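You operate a simulated robot arm through the tools that you are given. There is no shell and no other tool.

The job below is to be done with a simulated robot arm. You get a single attempt, and the scene is never put back.

TASK
Test the size 29 nest on the test stand; bin it if leaky.
Fine: one of the bench's two; the red bin, or back to its spot; valve shut and clamp open after.

The check looks at the end state, three seconds after you hand in, the way a careful person would. Anything else that was tipped, shoved, dropped, spilled or broken makes it a failure.

THE ROBOT
A 7-joint arm with a two-finger parallel gripper, fixed in place. Base frame: the origin is at the foot of the arm, x ahead of it, y to its left, z up; the work surface is at about z = 860. Units: mm, degrees, N and s.
With the tool pointing down near the work surface it reaches from about 280 to 720 mm from the base axis. Its first joint turns from -166.0 to 166.0 degrees. Payload 3.43 kg.
Tool frame: the origin (TCP) lies between the finger pads and is the grasp point; the fingertips stand 30 mm ahead of it; z points along the fingers, y is the line along which they close. Largest opening 94 mm; finger width 28, thickness 10; the body of the gripper, 50 by 96 mm, starts 55 mm behind the TCP.
Orientation is that of the tool frame in the base frame, as a unit quaternion [x, y, z, w]. With the fingers straight down and closing along the base's y, the tool's x points along the base's -x, its y along +y and its z along -z.

THE INTERFACE
- The arm moves only by the tool send_rows. Its argument "series" is a list of rows, each an object of numbers (a shift or turn left out is 0, a gripper value left out holds the last): "tx", "ty", "tz": the shift along the tool's x, y, z in mm; "ax", "ay", "az": the turn, a rotation vector about the tool's x, y, z in degrees; "hand": the finger opening in mm, from 0 to 94. In form: [{"tx": .., "ty": .., "tz": .., "ax": .., "ay": .., "az": .., "hand": ..}, ...]. A call has 1 to 20 rows; each row is the pose to reach, as a shift and turn from the pose commanded when the call began, along the tool's axes at that moment. Each row takes 0.2 s and may step no farther than 50 mm and 8.6 degrees from the row before; otherwise, or with a gripper value out of range, the whole call is refused. A pose out of reach is approached as far as the arm can. The call stops where the force on the tool passes 40 N (or 10 N more than at its start, if that is more) or the arm is blocked; 0.2 s more then pass. Each finger travels about 108 mm/s and halts on what it meets, pressing with about 38 N; the grip force reading is that of the motor and also rises with nothing between the fingers. The clock runs only during rows and for 0.2 s after the last one: add rows that repeat a pose to give the fingers time. It gives the time, the measured TCP pose, the force on the tool (base axes), the opening and the grip force at its end, in the units of the frame above (readings bear some noise), with the torque about the TCP (base axes, N m) and any sound that the robot's microphone picked up.
- Cameras (640 x 400 px; columns grow to the right, rows downward): "scene" is fixed at [49.4, 647.4, 1604]; the picture's right is [-0.53, -0.85, 0.00], its down [-0.50, 0.31, -0.81] and it looks along [0.69, -0.43, -0.59] (base axes); focal length 331 px, centre (320, 200). "wrist" rides on the gripper at [76, 14, -103] in the tool frame; the picture's right is [-0.18, 0.98, 0.00], its down [-0.75, -0.14, -0.64] and it looks along [-0.63, -0.12, 0.77] (tool axes); focal length 243 px, centre (320, 200). There is no depth. A picture from a camera that has moved, and an enlarged one, comes with that camera's place and axes in the base frame and with its lens.
- grab_frame(camera): a new picture of that camera. The clock stands still meanwhile.
- move_column(by): slides the trunk up (or, below 0, down) by that many mm; the arm rides with it, the base frame stays. It gives what a move gives, with no picture.
- close_up(camera, box): a new picture of the part [left, top, right, bottom] of that camera's present view, enlarged. The clock stands still meanwhile.
- job_done(): hands the job in; it is judged then, once.

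Nothing tells you positions but the pictures and the camera data. Unless the task says otherwise, let go and move clear before handing in.

The tools are called after "Request:" as a command line: name --argument value ..., lists and objects as JSON in quotes. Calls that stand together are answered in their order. send_rows: Moves the arm, as the interface text tells. Its arguments: {"type":"object","properties":{"series":{"type":"array","items":{"type":"object","properties":{"tx":{"type":"number"},"ty":{"type":"number"},"tz":{"type":"number"},"ax":{"type":"number"},"ay":{"type":"number"},"az":{"type":"number"},"hand":{"type":"number"}}}}},"required":["series"]} The other tools are called the same way: move_column (by) slides the trunk up or down; grab_frame (camera) takes a picture; close_up (camera, box) takes an enlarged picture of a part of a camera's view; job_done () hands the job in.

At the start:

```text
time: 0.0
tool_pos: [496.9, 195.3, 1231.6]
tool_rot: [0.0, 1.0, 0.0, 0.0]
contact_force: [-0.3, -0.2, -0.8]
ft_torque: [-0.01, -0.03, -0.02]
width: 94.2
grasp_force: 0.1
trunk travel left (down, up): [-275.0, 315.0]
```

scene: 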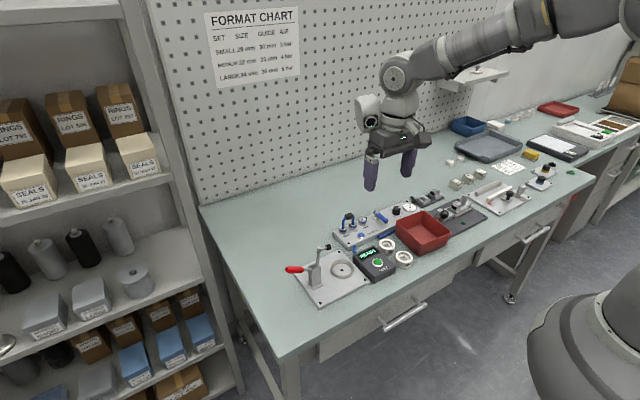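
wrist: 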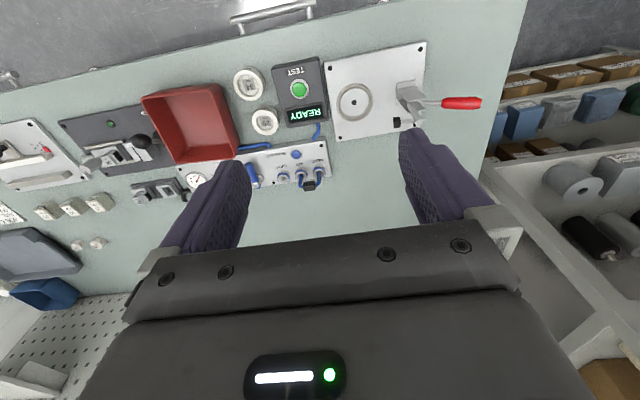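

I see a bench with a clamp stand (red-handled toggle clamp), a test box reading READY, two round nests, a red bin and an air panel. I'll take enlarged pictures to read the details.

Request:
close_up --camera "scene" --box '[270, 180, 470, 310]'

Request:
close_up --camera "wrist" --box '[220, 30, 500, 200]'

Request:
close_up --camera "scene" --box '[200, 0, 310, 90]'

Request:
close_up --camera "wrist" --box '[50, 70, 260, 220]'

```text
3.08 times, centred on (370, 245) of scene
camera zoom: at [49.4, 647.4, 1604.0], right [-0.53, -0.85, 0.0], down [-0.5, 0.31, -0.81], along [0.69, -0.43, -0.59], focal length 1019 px, centre (166, 62)
```

zoom: 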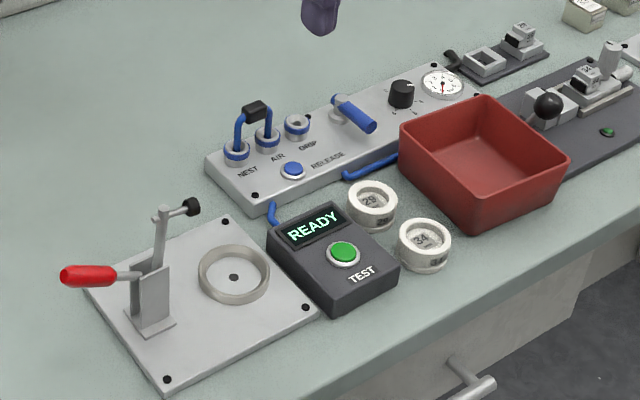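

```text
2.29 times, centred on (360, 115) of wrist
camera zoom: at [420.2, 211.8, 1335.3], right [0.18, 0.98, 0.0], down [0.75, -0.14, 0.64], along [0.63, -0.12, -0.77], focal length 555 px, centre (229, 394)
```

zoom: 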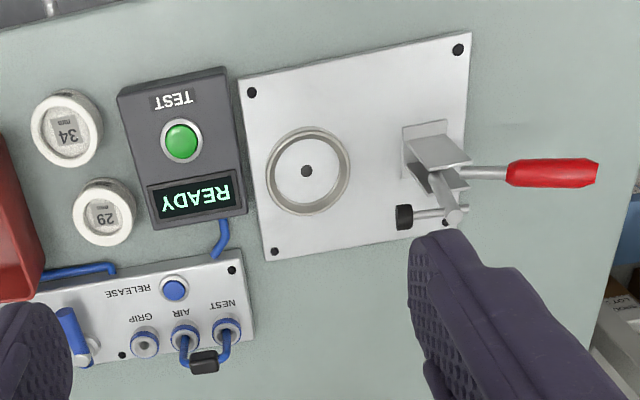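

```text
4.44 times, centred on (255, 45) of scene
camera zoom: at [49.4, 647.4, 1604.0], right [-0.53, -0.85, 0.0], down [-0.5, 0.31, -0.81], along [0.69, -0.43, -0.59], focal length 1472 px, centre (609, 889)
```

zoom: 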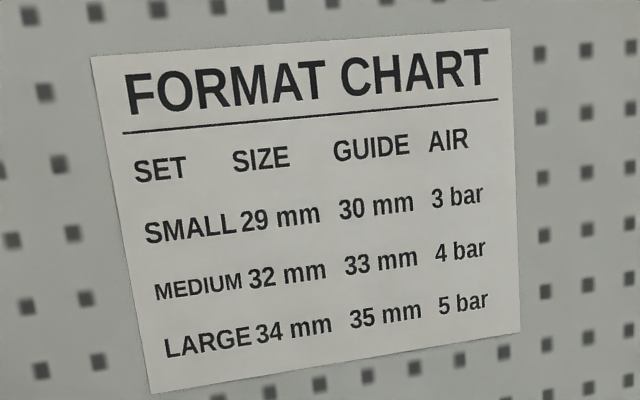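

```text
2.67 times, centred on (155, 145) of wrist
camera zoom: at [420.2, 211.8, 1335.3], right [0.18, 0.98, 0.0], down [0.75, -0.14, 0.64], along [0.63, -0.12, -0.77], focal length 647 px, centre (760, 347)
```

zoom: 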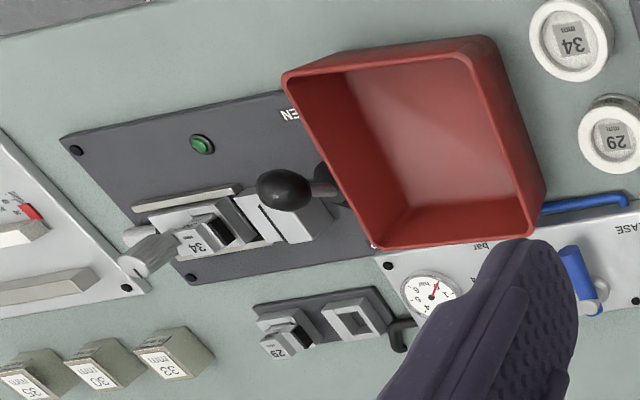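

Request:
close_up --camera "scene" --box '[280, 230, 380, 310]'

Request:
close_up --camera "scene" --box '[330, 190, 430, 250]'

Request:
close_up --camera "wrist" --box '[310, 30, 490, 150]'

Request:
close_up --camera "wrist" --box '[160, 50, 340, 210]'

```text
5.00 times, centred on (330, 270) of scene
camera zoom: at [49.4, 647.4, 1604.0], right [-0.53, -0.85, 0.0], down [-0.5, 0.31, -0.81], along [0.69, -0.43, -0.59], focal length 1656 px, centre (270, -150)
```

zoom: 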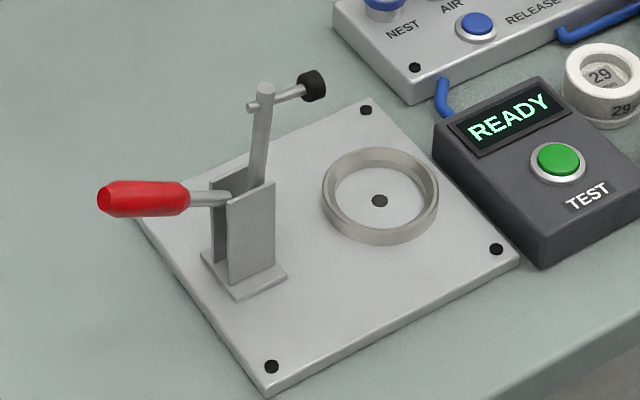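

```text
6.40 times, centred on (380, 220) of scene
camera zoom: at [49.4, 647.4, 1604.0], right [-0.53, -0.85, 0.0], down [-0.5, 0.31, -0.81], along [0.69, -0.43, -0.59], focal length 2120 px, centre (-64, 72)
```

zoom: 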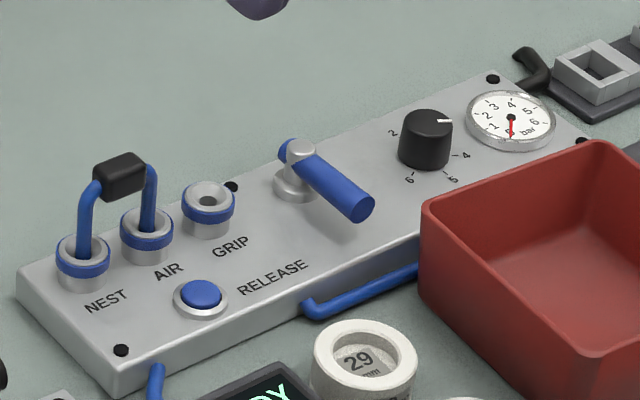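

```text
3.33 times, centred on (400, 90) of wrist
camera zoom: at [420.2, 211.8, 1335.3], right [0.18, 0.98, 0.0], down [0.75, -0.14, 0.64], along [0.63, -0.12, -0.77], focal length 809 px, centre (53, 567)
```

zoom: 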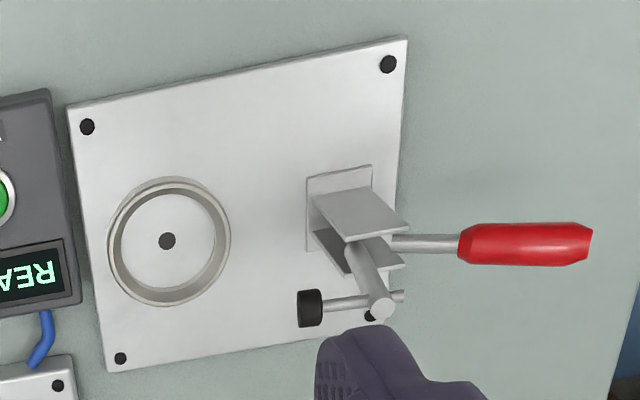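

```text
2.50 times, centred on (250, 130) of wrist
camera zoom: at [420.2, 211.8, 1335.3], right [0.18, 0.98, 0.0], down [0.75, -0.14, 0.64], along [0.63, -0.12, -0.77], focal length 606 px, centre (495, 375)
```

zoom: 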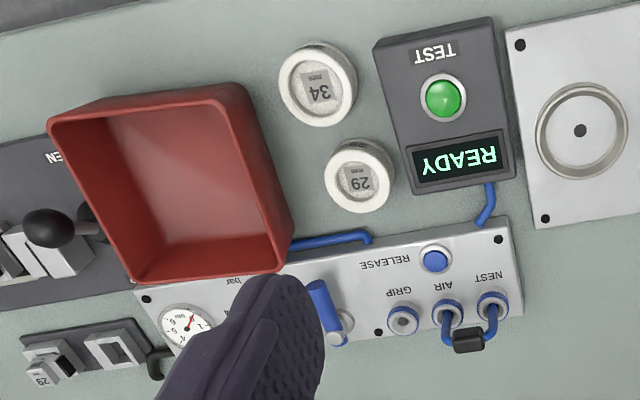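

The bench: clamp stand ring near (580, 247), clamp handle out toward +y, nest 29 near (578, 78), nest 34 near (511, 70), TEST button near (532, 154), red bin near (552, -33), valve lever near (681, 37), gauge and regulator further along -y. I'll move the wrist camera over to inspect the air panel's gauge, knob and valve first.

Request:
send_rows --series '[{"tx": -8.9, "ty": -29.1, "tz": 21.4}, {"tx": -17.8, "ty": -58.2, "tz": 42.8}, {"tx": -26.7, "ty": -87.3, "tz": 64.2}, {"tx": -35.6, "ty": -116.4, "tz": 85.6}, {"tx": -44.5, "ty": -145.5, "tz": 107}, {"tx": -53.4, "ty": -174.6, "tz": 128.4}, {"tx": -62.3, "ty": -203.7, "tz": 149.8}, {"tx": -71.2, "ty": -232.8, "tz": 171.2}, {"tx": -71.2, "ty": -232.8, "tz": 171.2}]'

Request:
grab_frame --camera "wrist"

Request:
close_up --camera "wrist" --box '[200, 100, 440, 250]'

```text
time: 2.0
tool_pos: [567.1, -38.8, 1061.5]
tool_rot: [-0.001, 1.0, 0.0, 0.0]
contact_force: [0.7, 0.2, -0.3]
ft_torque: [-0.01, -0.01, -0.01]
width: 94.0
grasp_force: 0.1
trunk travel left (down, up): [-275.0, 315.0]
```

```text
taken
camera wrist: at [490.8, -22.2, 1165.3], right [0.18, 0.98, 0.0], down [0.75, -0.14, 0.64], along [0.63, -0.12, -0.77], focal length 243 px, centre (320, 200)
```

wrist: 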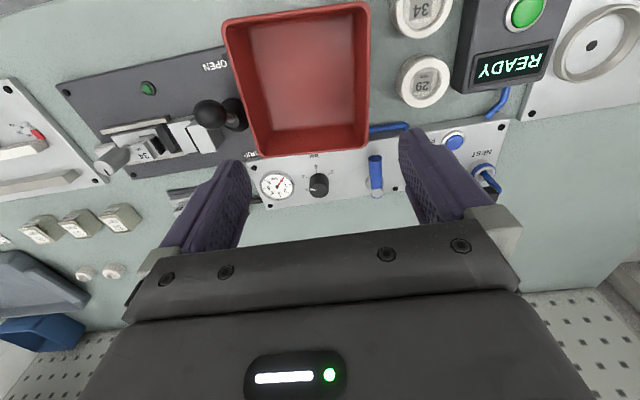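

```text
2.67 times, centred on (320, 175) of wrist
camera zoom: at [490.8, -22.2, 1165.3], right [0.18, 0.98, 0.0], down [0.75, -0.14, 0.64], along [0.63, -0.12, -0.77], focal length 647 px, centre (320, 267)
```

zoom: 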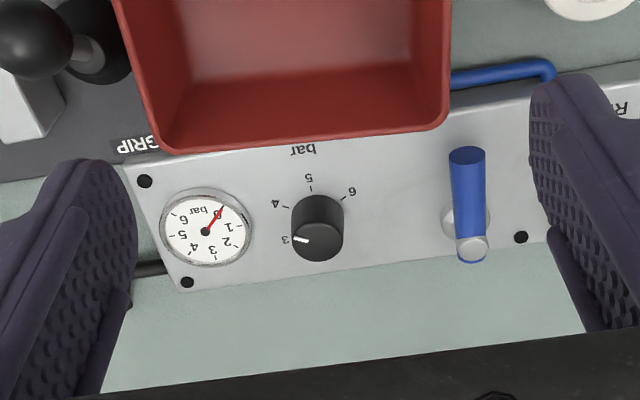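

Request:
close_up --camera "wrist" --box '[290, 155, 350, 205]'

Request:
close_up --camera "scene" --box '[380, 195, 430, 225]'

Request:
close_up --camera "wrist" --box '[380, 0, 520, 110]'

```text
8.00 times, centred on (320, 180) of wrist
camera zoom: at [490.8, -22.2, 1165.3], right [0.18, 0.98, 0.0], down [0.75, -0.14, 0.64], along [0.63, -0.12, -0.77], focal length 1941 px, centre (320, 360)
```

zoom: 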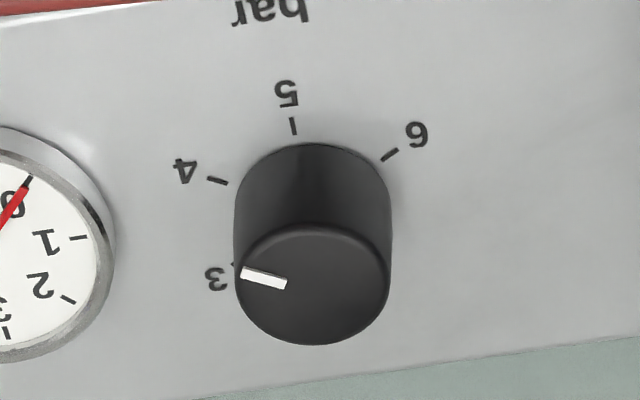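

```text
12.80 times, centred on (405, 210) of scene
camera zoom: at [49.4, 647.4, 1604.0], right [-0.53, -0.85, 0.0], down [-0.5, 0.31, -0.81], along [0.69, -0.43, -0.59], focal length 4241 px, centre (-768, 72)
```

zoom: 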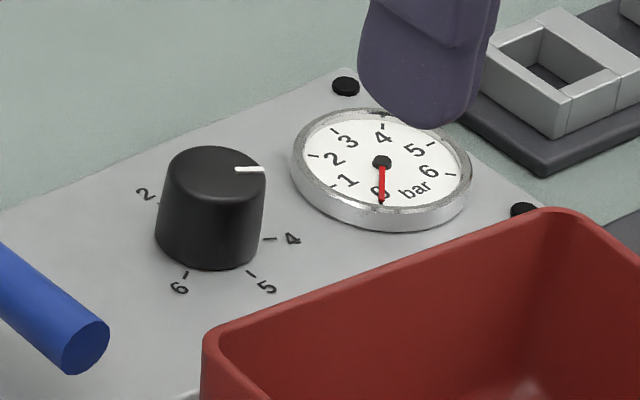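

```text
3.64 times, centred on (450, 55) of wrist
camera zoom: at [490.8, -22.2, 1165.3], right [0.18, 0.98, 0.0], down [0.75, -0.14, 0.64], along [0.63, -0.12, -0.77], focal length 882 px, centre (-153, 727)
```

zoom: 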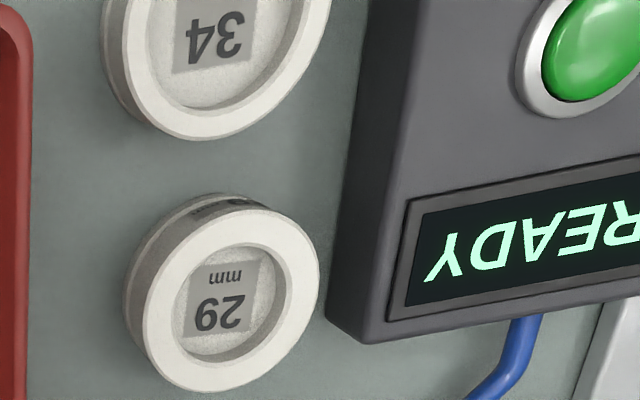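

The regulator mark appears to point at 4, while the chart calls for 3 bar for the 29 size; the gauge reads 0 with the valve lever across the panel (shut). Next I'll move over the test stand to measure the ring and clamp closely.

Request:
send_rows --series '[{"tx": 10.9, "ty": 41.1, "tz": -2}, {"tx": 21.8, "ty": 82.2, "tz": -4}, {"tx": 32.6, "ty": 123.4, "tz": -6}, {"tx": 43.5, "ty": 164.5, "tz": -8}, {"tx": 54.4, "ty": 205.6, "tz": -10}, {"tx": 65.3, "ty": 246.7, "tz": -12}, {"tx": 76.1, "ty": 287.9, "tz": -14}, {"tx": 87, "ty": 329, "tz": -15}, {"tx": 87, "ty": 329, "tz": -15}]'

Request:
grab_frame --camera "wrist"

Request:
close_up --camera "wrist" --box '[230, 90, 410, 210]'

Request:
close_up --camera "scene" --box '[280, 235, 370, 305]'

```text
time: 4.0
tool_pos: [482.6, 291.5, 1076.8]
tool_rot: [0.0, 1.0, 0.0, 0.0]
contact_force: [-0.5, 0.7, 0.6]
ft_torque: [0.0, 0.05, 0.01]
width: 94.1
grasp_force: 0.1
trunk travel left (down, up): [-275.0, 315.0]
```

```text
taken
camera wrist: at [406.6, 306.8, 1179.4], right [0.18, 0.98, 0.0], down [0.75, -0.14, 0.64], along [0.63, -0.12, -0.77], focal length 243 px, centre (320, 200)
```

wrist: 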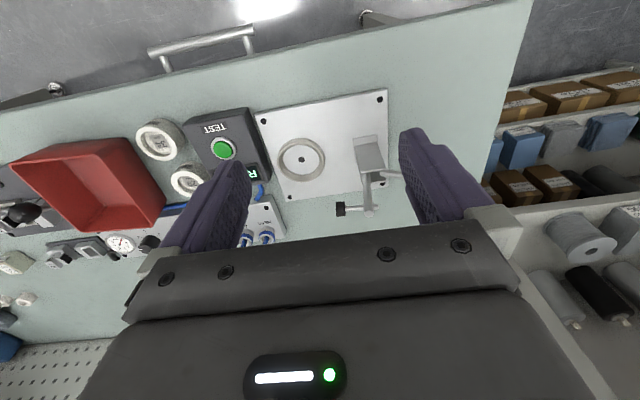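

```text
3.33 times, centred on (320, 150) of wrist
camera zoom: at [406.6, 306.8, 1179.4], right [0.18, 0.98, 0.0], down [0.75, -0.14, 0.64], along [0.63, -0.12, -0.77], focal length 809 px, centre (320, 367)
```

zoom: 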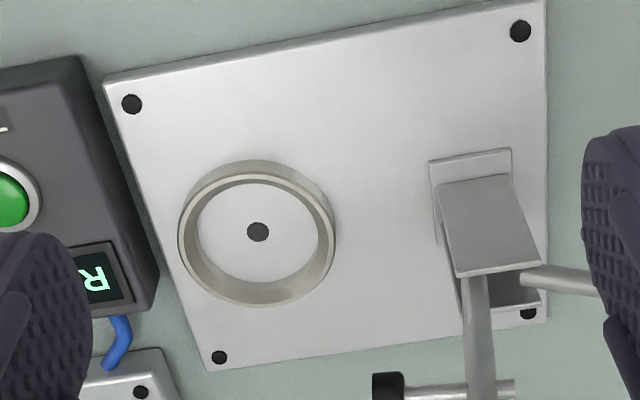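

```text
5.71 times, centred on (325, 270) of scene
camera zoom: at [49.4, 647.4, 1604.0], right [-0.53, -0.85, 0.0], down [-0.5, 0.31, -0.81], along [0.69, -0.43, -0.59], focal length 1893 px, centre (291, -200)
```

zoom: 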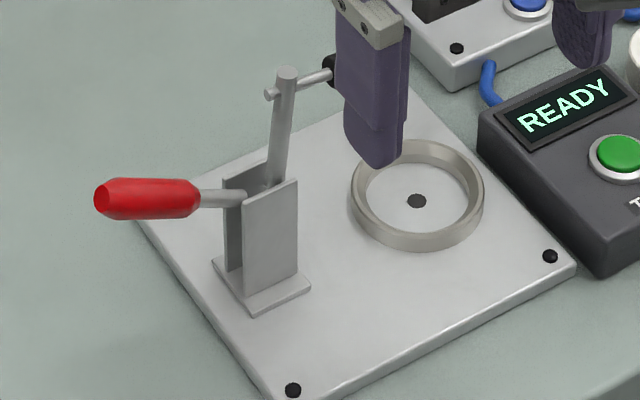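

The ring centre is at about (581, 247) on a plate at z≈870, with the rim near 880, and the clamp hinges in the y-z plane. Now I'll go above nest 29 with the hand turned 55° so that the fingers come down clear of the box, the bin and the other nest.

Request:
send_rows --series '[{"tx": -13.9, "ty": -30.6, "tz": 11, "az": -7.86}, {"tx": -27.9, "ty": -61.1, "tz": 22, "az": -15.71}, {"tx": -41.8, "ty": -91.7, "tz": 33, "az": -23.57}, {"tx": -55.7, "ty": -122.3, "tz": 44, "az": -31.43}, {"tx": -69.6, "ty": -152.9, "tz": 55, "az": -39.29}, {"tx": -83.6, "ty": -183.4, "tz": 66, "az": -47.14}, {"tx": -97.5, "ty": -214, "tz": 77, "az": -55}, {"tx": -97.5, "ty": -214, "tz": 77, "az": -55}]'

Request:
grab_frame --camera "wrist"

Request:
close_up --camera "wrist" --box '[240, 70, 400, 180]'

```text
time: 5.8
tool_pos: [576.2, 77.1, 997.2]
tool_rot: [-0.462, 0.887, 0.001, 0.001]
contact_force: [-0.2, -1.0, 0.3]
ft_torque: [0.01, -0.02, -0.03]
width: 93.9
grasp_force: 0.0
trunk travel left (down, up): [-275.0, 315.0]
```

```text
taken
camera wrist: at [521.5, 24.0, 1101.5], right [-0.7, 0.71, 0.0], down [0.55, 0.54, 0.64], along [0.46, 0.45, -0.77], focal length 243 px, centre (320, 200)
```

wrist: 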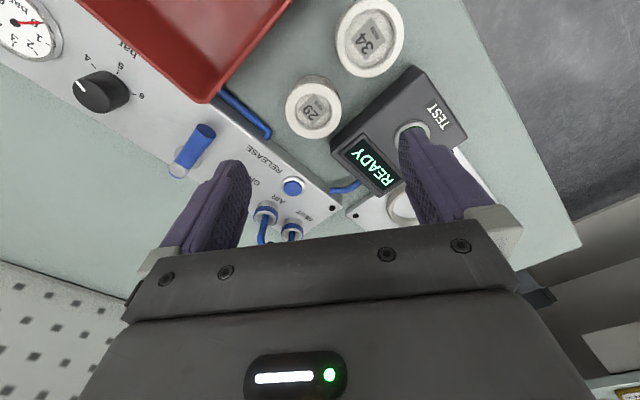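

```text
3.64 times, centred on (320, 125) of wrist
camera zoom: at [521.5, 24.0, 1101.5], right [-0.7, 0.71, 0.0], down [0.55, 0.54, 0.64], along [0.46, 0.45, -0.77], focal length 882 px, centre (320, 473)
```

zoom: 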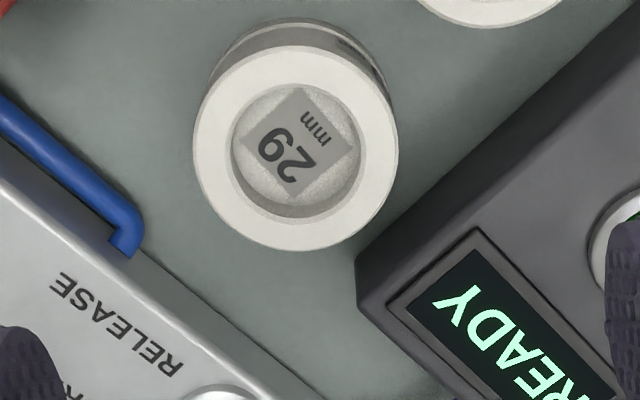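

Request:
send_rows --series '[{"tx": -1.6, "ty": -6.0, "tz": 25, "hand": 80}, {"tx": -1.6, "ty": -6.0, "tz": 25, "hand": 62}, {"tx": -1.6, "ty": -6.0, "tz": 25, "hand": 62}]'

Request:
grab_frame --camera "wrist"

Request:
close_up --camera "wrist" --box '[250, 70, 390, 190]'

Request:
close_up --camera "scene" --box '[350, 200, 430, 280]'

```text
time: 6.6
tool_pos: [582.9, 76.6, 975.7]
tool_rot: [-0.461, 0.887, 0.0, 0.0]
contact_force: [-0.5, -0.4, -0.1]
ft_torque: [0.02, -0.03, -0.03]
width: 62.0
grasp_force: 0.0
trunk travel left (down, up): [-275.0, 315.0]
```

```text
taken
camera wrist: at [527.7, 23.2, 1077.3], right [-0.7, 0.71, 0.0], down [0.55, 0.54, 0.64], along [0.46, 0.45, -0.77], focal length 243 px, centre (320, 200)
```

wrist: 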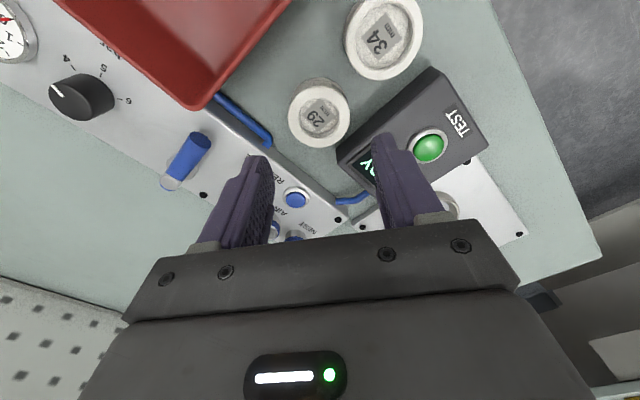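

```text
3.33 times, centred on (320, 130) of wrist
camera zoom: at [527.7, 23.2, 1077.3], right [-0.7, 0.71, 0.0], down [0.55, 0.54, 0.64], along [0.46, 0.45, -0.77], focal length 809 px, centre (320, 433)
```

zoom: 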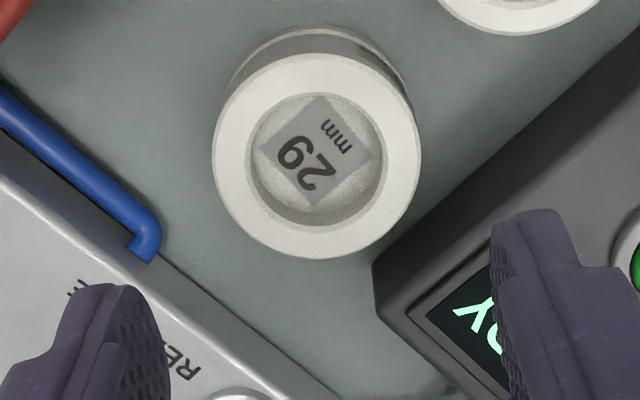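

```text
5.00 times, centred on (390, 240) of scene
camera zoom: at [49.4, 647.4, 1604.0], right [-0.53, -0.85, 0.0], down [-0.5, 0.31, -0.81], along [0.69, -0.43, -0.59], focal length 1656 px, centre (-30, 0)
```

zoom: 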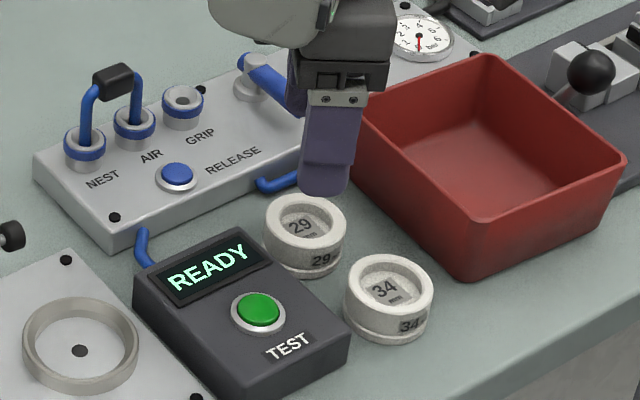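

Nest 29 sits within about 2 mm of the hand's axis, with its top near z = 886. I'll descend partway, check the fingers' clearance, and then continue.

Request:
send_rows --series '[{"tx": 0.5, "ty": -0.3, "tz": 15, "hand": 60}, {"tx": 1.4, "ty": -0.7, "tz": 30, "hand": 60}, {"tx": 1.4, "ty": -0.7, "tz": 48, "hand": 60}, {"tx": 1.4, "ty": -0.7, "tz": 48, "hand": 60}]'

Request:
grab_frame --camera "wrist"

Request:
close_up --camera "scene" --box '[350, 200, 430, 280]'

```text
time: 7.6
tool_pos: [582.2, 74.7, 924.1]
tool_rot: [-0.462, 0.887, 0.0, 0.0]
contact_force: [0.1, -0.1, 0.1]
ft_torque: [0.0, -0.02, 0.0]
width: 59.7
grasp_force: 0.1
trunk travel left (down, up): [-275.0, 315.0]
```

```text
taken
camera wrist: at [528.2, 21.8, 1028.4], right [-0.7, 0.71, 0.0], down [0.55, 0.54, 0.64], along [0.46, 0.45, -0.77], focal length 243 px, centre (320, 200)
```

wrist: 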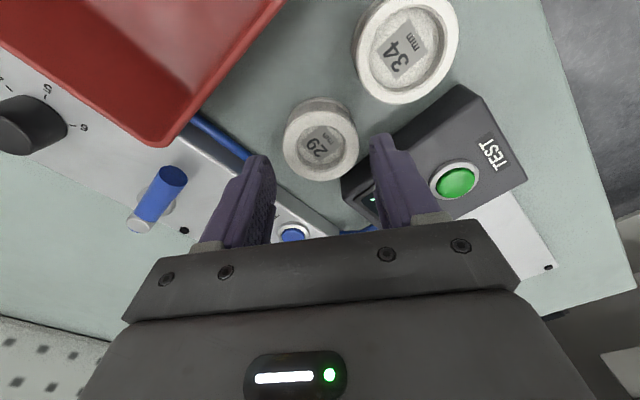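

```text
5.00 times, centred on (390, 240) of scene
camera zoom: at [49.4, 647.4, 1604.0], right [-0.53, -0.85, 0.0], down [-0.5, 0.31, -0.81], along [0.69, -0.43, -0.59], focal length 1656 px, centre (-30, 0)
```

zoom: 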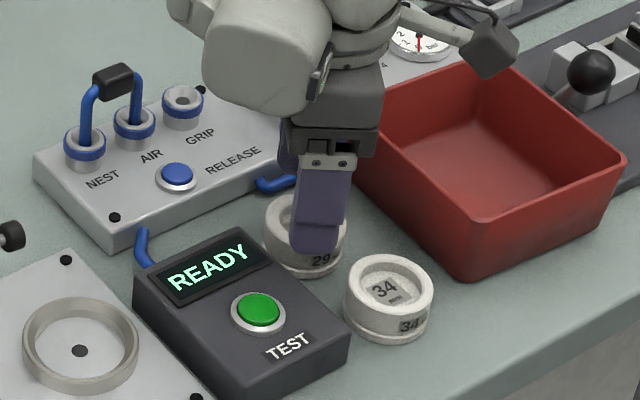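

The fingers straddle nest 29 with clearance on both sides. I'll go down the last 22 mm and close.

Request:
send_rows --series '[{"tz": 11, "hand": 60}, {"tz": 22, "hand": 60}, {"tz": 22, "hand": 60}]'

Request:
close_up --camera "wrist" --box '[200, 80, 440, 230]'

Request:
close_up --camera "scene" --box '[350, 200, 430, 280]'

```text
time: 8.4
tool_pos: [582.9, 76.2, 903.1]
tool_rot: [-0.462, 0.887, 0.0, 0.0]
contact_force: [-0.3, -0.8, -0.3]
ft_torque: [0.0, -0.03, 0.0]
width: 60.0
grasp_force: 0.1
trunk travel left (down, up): [-275.0, 315.0]
```

```text
2.67 times, centred on (320, 155) of wrist
camera zoom: at [527.5, 22.4, 1006.4], right [-0.7, 0.71, 0.0], down [0.55, 0.54, 0.64], along [0.46, 0.45, -0.77], focal length 647 px, centre (320, 320)
```

zoom: 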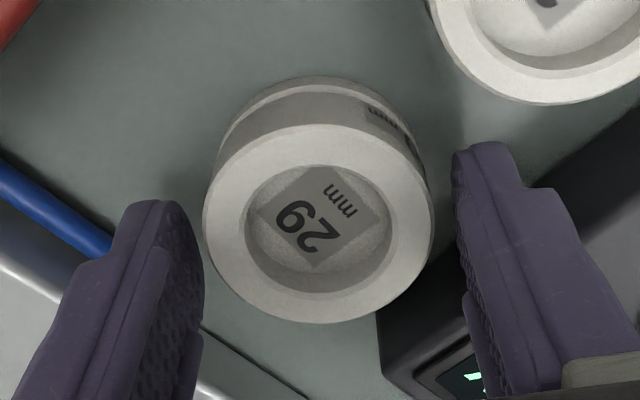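

```text
5.00 times, centred on (390, 240) of scene
camera zoom: at [49.4, 647.4, 1604.0], right [-0.53, -0.85, 0.0], down [-0.5, 0.31, -0.81], along [0.69, -0.43, -0.59], focal length 1656 px, centre (-30, 0)
```

zoom: 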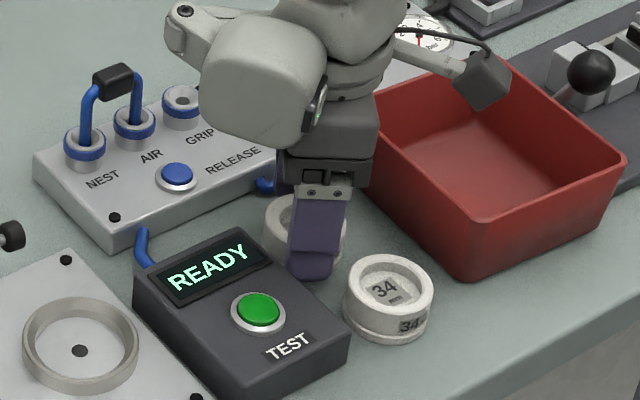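

The nest is centred between the fingers with about 12 mm of overlap. Closing now, then a small lift to check the grip.

Request:
send_rows --series '[{"hand": 54}, {"hand": 48}, {"hand": 46}, {"hand": 46}]'

```text
time: 9.4
tool_pos: [583.4, 75.4, 903.0]
tool_rot: [-0.461, 0.887, 0.0, 0.0]
contact_force: [0.2, -0.5, 0.4]
ft_torque: [-0.01, -0.04, 0.04]
width: 48.5
grasp_force: 38.2
trunk travel left (down, up): [-275.0, 315.0]
```

Request:
send_rows --series '[{"tz": -10, "hand": 46}, {"tz": -25, "hand": 46}, {"tz": -45, "hand": 46}, {"tz": -70, "hand": 46}, {"tz": -70, "hand": 46}]'

Request:
grab_frame --camera "wrist"

Request:
close_up --camera "scene" --box '[340, 180, 440, 280]'

```text
time: 10.6
tool_pos: [583.4, 74.0, 976.1]
tool_rot: [-0.461, 0.887, -0.001, 0.0]
contact_force: [0.0, 0.6, -0.4]
ft_torque: [0.0, 0.01, 0.0]
width: 48.1
grasp_force: 38.0
trunk travel left (down, up): [-275.0, 315.0]
```

```text
taken
camera wrist: at [527.9, 21.5, 1077.6], right [-0.7, 0.71, 0.0], down [0.55, 0.54, 0.64], along [0.46, 0.45, -0.77], focal length 243 px, centre (320, 200)
```

wrist: 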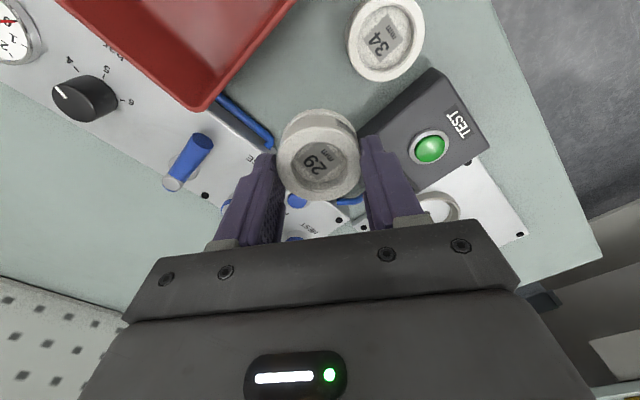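

```text
4.00 times, centred on (390, 230) of scene
camera zoom: at [49.4, 647.4, 1604.0], right [-0.53, -0.85, 0.0], down [-0.5, 0.31, -0.81], along [0.69, -0.43, -0.59], focal length 1325 px, centre (40, 80)
```

zoom: 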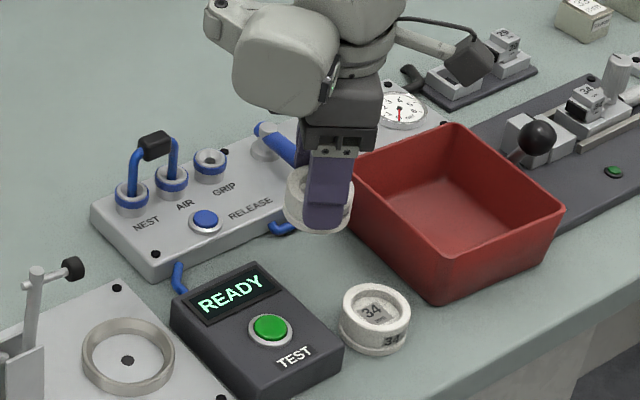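

Request:
grab_frame --camera "scene"

Request:
close_up --camera "scene" --box '[340, 100, 480, 250]'

```text
taken
```

scene: 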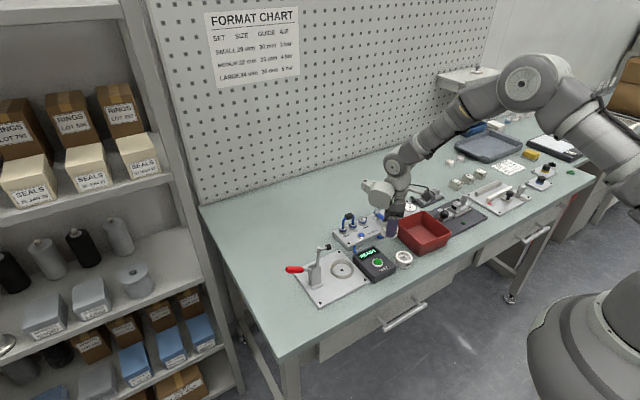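

```text
2.67 times, centred on (410, 175) of scene
camera zoom: at [49.4, 647.4, 1604.0], right [-0.53, -0.85, 0.0], down [-0.5, 0.31, -0.81], along [0.69, -0.43, -0.59], focal length 884 px, centre (80, 267)
```

zoom: 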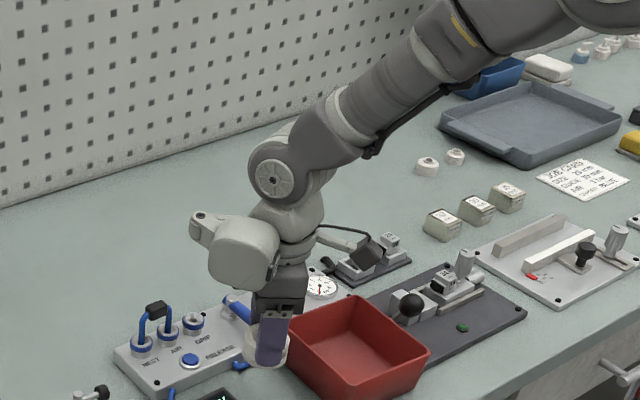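

The nest is held. At the ring, the bulky housing opposite the wrist camera would hit the raised clamp arm, so I'll turn the hand about 170° so that the camera side (which is clear) faces the clamp. I'll do the turn high up on the way to the stand.

Request:
send_rows --series '[{"tx": 0, "ty": 0, "tz": -25, "az": 4}, {"tx": -5, "ty": 4, "tz": -50, "az": 12}, {"tx": -18, "ty": 13, "tz": -70, "az": 20}, {"tx": -32, "ty": 24, "tz": -86, "az": 28}, {"tx": -46, "ty": 34, "tz": -86.6, "az": 36.5}, {"tx": -60, "ty": 44, "tz": -86.6, "az": 45}, {"tx": -75, "ty": 55, "tz": -86.6, "az": 53.5}, {"tx": -88, "ty": 65, "tz": -86.6, "az": 62}, {"tx": -101.5, "ty": 75, "tz": -86.6, "az": 70.5}, {"tx": -101.5, "ty": 75, "tz": -86.6, "az": 79}, {"tx": -101.5, "ty": 75, "tz": -86.6, "az": 85}, {"tx": -101.5, "ty": 75, "tz": -86.6, "az": 85}]'

```text
time: 13.2
tool_pos: [578.5, 199.8, 1060.1]
tool_rot: [0.259, 0.966, -0.001, 0.0]
contact_force: [-0.4, -0.2, -1.4]
ft_torque: [0.01, 0.0, 0.03]
width: 48.0
grasp_force: 38.2
trunk travel left (down, up): [-275.0, 315.0]
```

Request:
send_rows --series '[{"az": 8.5}, {"az": 17}, {"az": 25.5}, {"az": 34}, {"az": 42.5}, {"az": 51}, {"az": 59.5}, {"az": 68}, {"az": 76.5}, {"az": 85}, {"az": 85}]'

Request:
grab_frame --camera "scene"

Request:
grab_frame --camera "wrist"

```text
time: 15.6
tool_pos: [580.0, 200.2, 1060.3]
tool_rot: [0.844, 0.536, 0.0, 0.0]
contact_force: [0.2, -0.2, 0.1]
ft_torque: [-0.01, -0.05, -0.04]
width: 48.4
grasp_force: 38.2
trunk travel left (down, up): [-275.0, 315.0]
```

```text
taken
```

scene: 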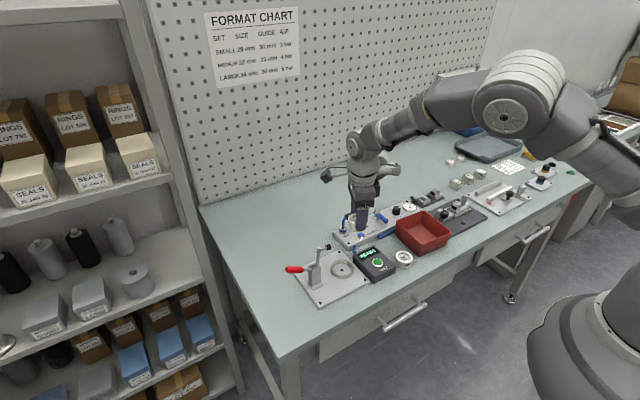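

```text
taken
camera wrist: at [625.6, 265.0, 1163.8], right [0.81, -0.58, 0.0], down [-0.45, -0.62, 0.64], along [-0.37, -0.52, -0.77], focal length 243 px, centre (320, 200)
```

wrist: 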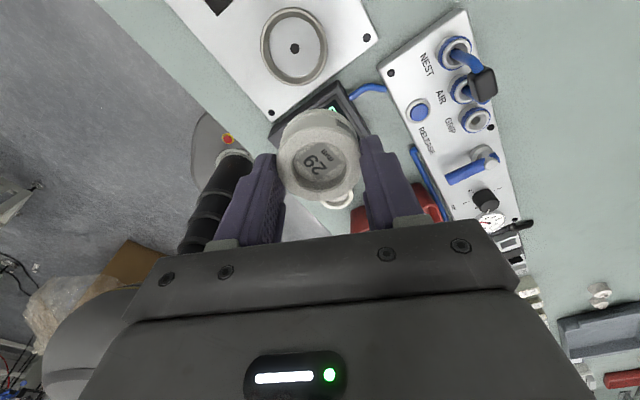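

Request:
close_up --camera "wrist" --box '[230, 0, 390, 100]'

Request:
close_up --camera "wrist" --box '[240, 90, 400, 220]'

Request:
close_up --camera "scene" --box '[290, 120, 430, 310]'

```text
4.00 times, centred on (310, 50) of wrist
camera zoom: at [625.6, 265.0, 1163.8], right [0.81, -0.58, 0.0], down [-0.45, -0.62, 0.64], along [-0.37, -0.52, -0.77], focal length 970 px, centre (360, 800)
```

zoom: 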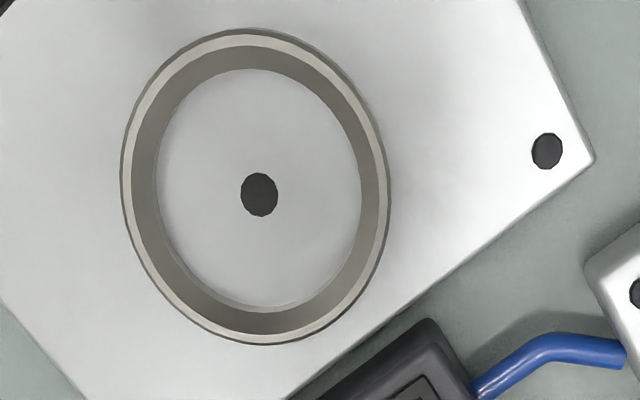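

```text
3.08 times, centred on (320, 155) of wrist
camera zoom: at [625.6, 265.0, 1163.8], right [0.81, -0.58, 0.0], down [-0.45, -0.62, 0.64], along [-0.37, -0.52, -0.77], focal length 746 px, centre (320, 338)
```

zoom: 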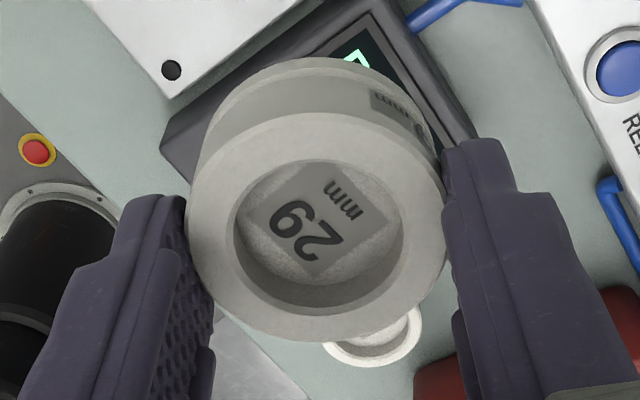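

```text
2.11 times, centred on (360, 215) of scene
camera zoom: at [49.4, 647.4, 1604.0], right [-0.53, -0.85, 0.0], down [-0.5, 0.31, -0.81], along [0.69, -0.43, -0.59], focal length 698 px, centre (236, 168)
```

zoom: 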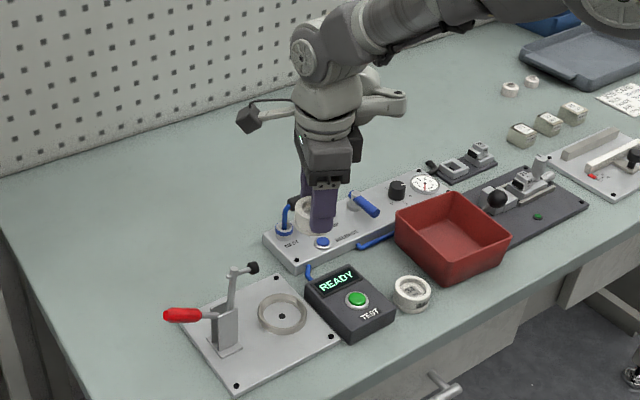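

The hand now has its camera side toward the clamp, and the ring hole shows about 44 mm away in +y. I'll move directly above the ring at a safe height and re-check alignment and clearance to the clamp arm.

Request:
send_rows --series '[{"tx": 13.3, "ty": -6.3, "tz": 20}, {"tx": 26.7, "ty": -12.7, "tz": 40}, {"tx": 40, "ty": -19, "tz": 60}, {"tx": 40, "ty": -19, "tz": 60}]'

Request:
grab_frame --camera "wrist"

Request:
close_up --camera "scene" --box '[270, 170, 390, 310]'

```text
time: 16.6
tool_pos: [580.1, 245.7, 1000.2]
tool_rot: [0.843, 0.538, -0.001, 0.0]
contact_force: [0.2, 0.3, 0.0]
ft_torque: [-0.01, 0.01, -0.01]
width: 48.0
grasp_force: 37.8
trunk travel left (down, up): [-275.0, 315.0]
```

```text
taken
camera wrist: at [624.5, 309.9, 1104.3], right [0.81, -0.58, 0.0], down [-0.45, -0.62, 0.64], along [-0.37, -0.52, -0.77], focal length 243 px, centre (320, 200)
```

wrist: 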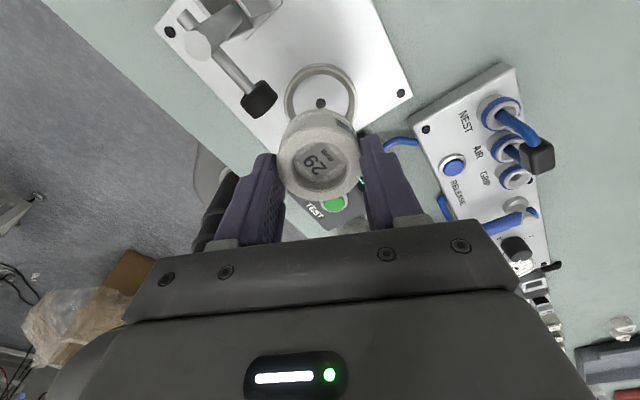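

```text
2.86 times, centred on (330, 240) of scene
camera zoom: at [49.4, 647.4, 1604.0], right [-0.53, -0.85, 0.0], down [-0.5, 0.31, -0.81], along [0.69, -0.43, -0.59], focal length 947 px, centre (291, 86)
```

zoom: 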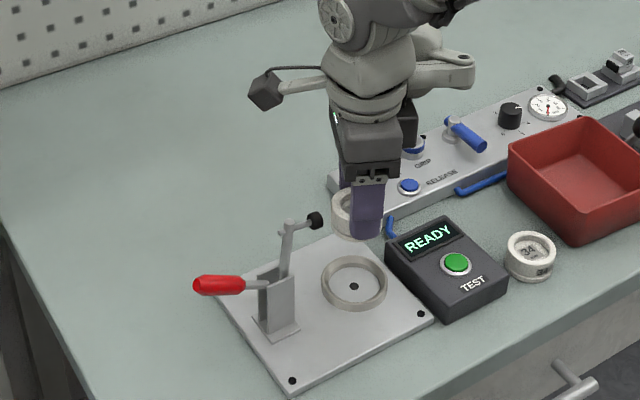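

The ring hole lines up with the hand axis, and the clamp tip should pass about 12 mm from the gripper body. I'll descend partway and check.

Request:
send_rows --series '[{"tz": 15}, {"tz": 30}, {"tz": 45}, {"tz": 60}, {"tz": 60}]'

Request:
grab_frame --camera "wrist"

Request:
close_up --camera "scene" --box '[280, 190, 380, 310]'

```text
time: 17.8
tool_pos: [579.6, 244.6, 942.3]
tool_rot: [0.843, 0.537, 0.0, 0.0]
contact_force: [-0.2, 0.7, -0.8]
ft_torque: [-0.01, 0.01, -0.02]
width: 48.2
grasp_force: 38.1
trunk travel left (down, up): [-275.0, 315.0]
```

```text
taken
camera wrist: at [625.1, 308.8, 1044.7], right [0.81, -0.58, 0.0], down [-0.45, -0.62, 0.64], along [-0.37, -0.52, -0.77], focal length 243 px, centre (320, 200)
```

wrist: 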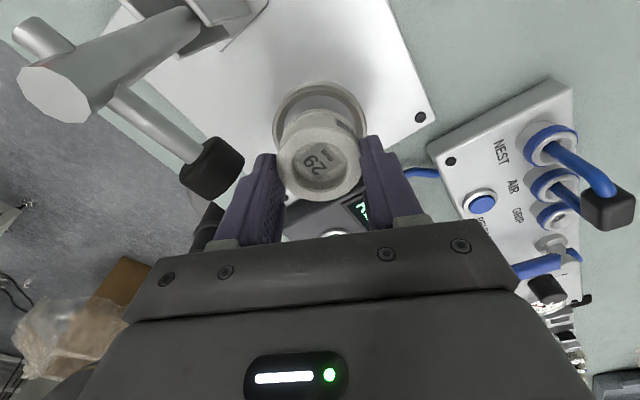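

```text
3.33 times, centred on (330, 250) of scene
camera zoom: at [49.4, 647.4, 1604.0], right [-0.53, -0.85, 0.0], down [-0.5, 0.31, -0.81], along [0.69, -0.43, -0.59], focal length 1104 px, centre (287, 33)
```

zoom: 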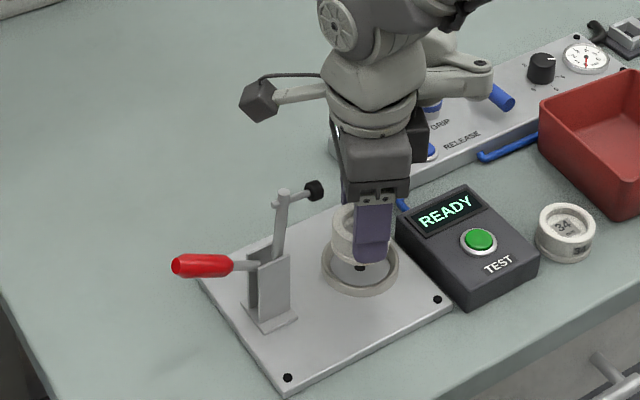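

Clearances look good. I'll descend the rest of the way, slowly.

Request:
send_rows --series '[{"tz": 8}, {"tz": 15}, {"tz": 20}, {"tz": 23}, {"tz": 23}]'

Request:
grab_frame --camera "wrist"

Request:
close_up --camera "scene" --box '[290, 220, 370, 300]'

```text
time: 19.0
tool_pos: [580.8, 245.1, 917.5]
tool_rot: [0.843, 0.538, 0.0, 0.0]
contact_force: [0.4, 0.0, -0.7]
ft_torque: [0.02, -0.01, -0.01]
width: 48.1
grasp_force: 38.1
trunk travel left (down, up): [-275.0, 315.0]
```

```text
taken
camera wrist: at [625.4, 309.3, 1020.7], right [0.81, -0.58, 0.0], down [-0.45, -0.62, 0.64], along [-0.37, -0.52, -0.77], focal length 243 px, centre (320, 200)
```

wrist: 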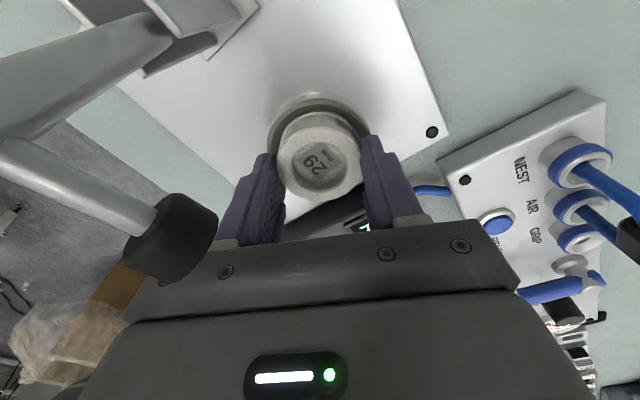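

```text
5.00 times, centred on (330, 260) of scene
camera zoom: at [49.4, 647.4, 1604.0], right [-0.53, -0.85, 0.0], down [-0.5, 0.31, -0.81], along [0.69, -0.43, -0.59], focal length 1656 px, centre (270, -100)
```

zoom: 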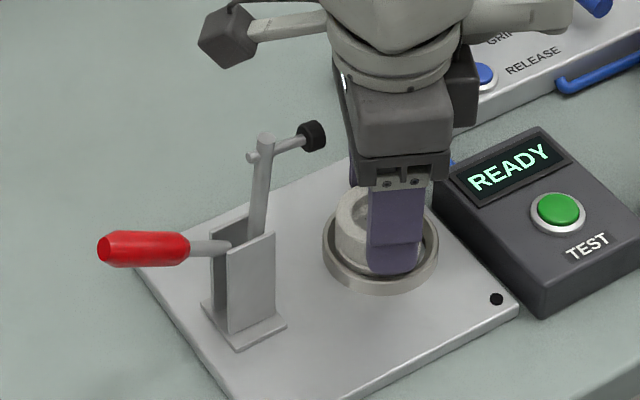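

Request:
send_rows --series '[{"tz": 1}, {"tz": 2}, {"tz": 3}, {"tz": 3}]'

Request:
close_up --camera "wrist" --box '[230, 70, 410, 220]'

```text
time: 20.0
tool_pos: [580.0, 245.4, 914.7]
tool_rot: [0.843, 0.538, -0.001, 0.0]
contact_force: [-0.4, -2.3, -0.7]
ft_torque: [-0.07, -0.01, -0.01]
width: 48.1
grasp_force: 37.9
trunk travel left (down, up): [-275.0, 315.0]
```

```text
2.67 times, centred on (320, 145) of wrist
camera zoom: at [625.4, 309.4, 1017.5], right [0.81, -0.58, 0.0], down [-0.45, -0.62, 0.64], along [-0.37, -0.52, -0.77], focal length 647 px, centre (320, 347)
```

zoom: 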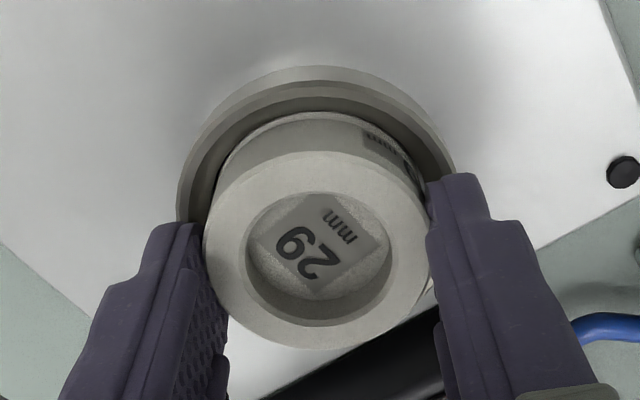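

A slight -y force shows the nest brushing the ring's +y wall. I'll ease it back 1 mm and lower a touch more.

Request:
send_rows --series '[{"tx": -0.6, "tz": 0}, {"tx": -1.2, "tz": 0}, {"tx": -1.2, "tz": 1}, {"tx": -1.2, "tz": 1}]'

```text
time: 21.0
tool_pos: [578.9, 244.4, 913.3]
tool_rot: [0.844, 0.537, -0.001, -0.001]
contact_force: [-0.4, -0.2, -1.4]
ft_torque: [-0.05, -0.04, 0.01]
width: 48.1
grasp_force: 37.8
trunk travel left (down, up): [-275.0, 315.0]
```

Request:
send_rows --series '[{"tz": 0.7}, {"tz": 1.4}, {"tz": 1.4}]'

Request:
close_up --camera "wrist" --box '[230, 70, 410, 220]'

Request:
close_up --camera "scene" --box '[325, 240, 365, 280]'

```text
time: 21.8
tool_pos: [578.4, 244.5, 912.3]
tool_rot: [0.843, 0.538, 0.001, 0.0]
contact_force: [-0.1, 1.5, 11.9]
ft_torque: [-0.02, 0.03, 0.0]
width: 48.0
grasp_force: 37.8
trunk travel left (down, up): [-275.0, 315.0]
```

```text
2.67 times, centred on (320, 145) of wrist
camera zoom: at [624.3, 308.7, 1016.5], right [0.81, -0.58, 0.0], down [-0.45, -0.62, 0.64], along [-0.37, -0.52, -0.77], focal length 647 px, centre (320, 347)
```

zoom: 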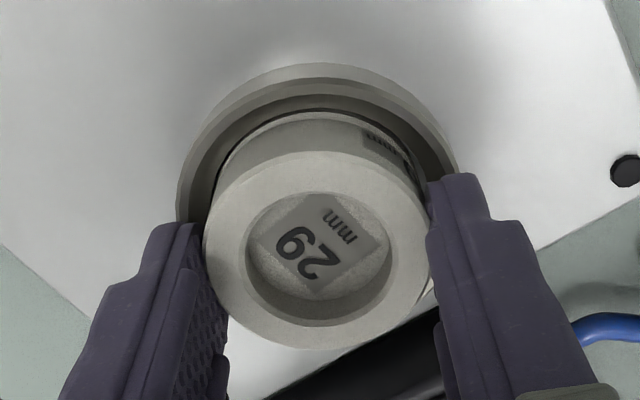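

```text
10.00 times, centred on (345, 260) of scene
camera zoom: at [49.4, 647.4, 1604.0], right [-0.53, -0.85, 0.0], down [-0.5, 0.31, -0.81], along [0.69, -0.43, -0.59], focal length 3313 px, centre (70, -400)
```

zoom: 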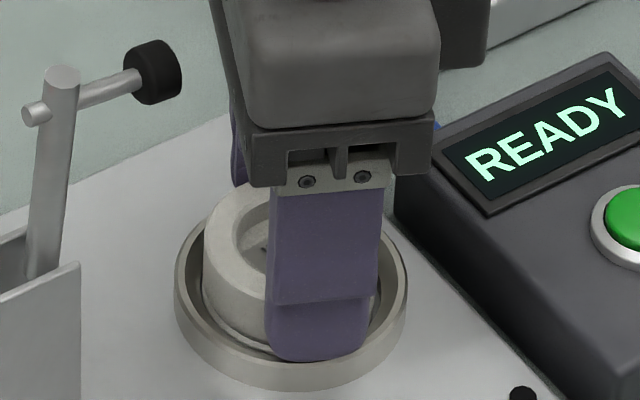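

Contact force of 12 N upward: the nest is seated. I'll release it and rise straight up.

Request:
send_rows --series '[{"tz": -0.8, "hand": 46}, {"tz": -0.8, "hand": 52}, {"tz": -0.8, "hand": 58}, {"tz": -0.8, "hand": 62}, {"tz": -15, "hand": 62}, {"tz": -40, "hand": 62}, {"tz": -75, "hand": 62}, {"tz": -110, "hand": 62}, {"tz": -110, "hand": 62}]'

Request:
grab_frame --camera "wrist"

Request:
close_up --camera "scene" --box '[280, 220, 380, 310]'

```text
time: 23.8
tool_pos: [578.6, 245.8, 1022.3]
tool_rot: [0.844, 0.537, 0.0, -0.001]
contact_force: [0.5, -0.6, -0.6]
ft_torque: [-0.01, 0.0, -0.01]
width: 61.9
grasp_force: 0.1
trunk travel left (down, up): [-275.0, 315.0]
```

```text
taken
camera wrist: at [624.4, 310.0, 1125.5], right [0.81, -0.58, 0.0], down [-0.45, -0.62, 0.64], along [-0.37, -0.52, -0.77], focal length 243 px, centre (320, 200)
```

wrist: 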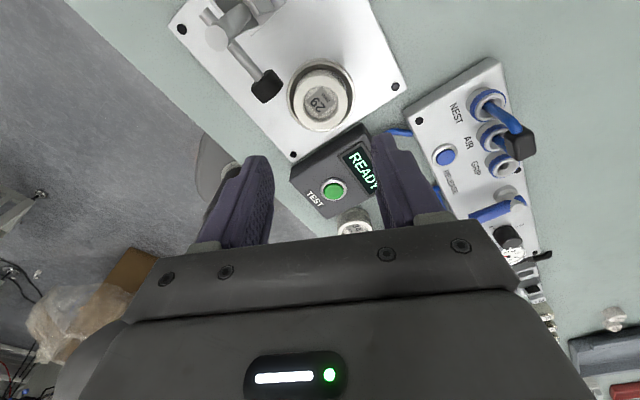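

```text
4.44 times, centred on (330, 265) of scene
camera zoom: at [49.4, 647.4, 1604.0], right [-0.53, -0.85, 0.0], down [-0.5, 0.31, -0.81], along [0.69, -0.43, -0.59], focal length 1472 px, centre (276, -89)
```

zoom: 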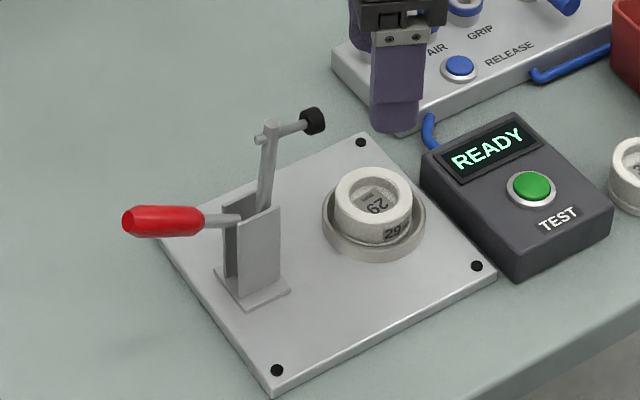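

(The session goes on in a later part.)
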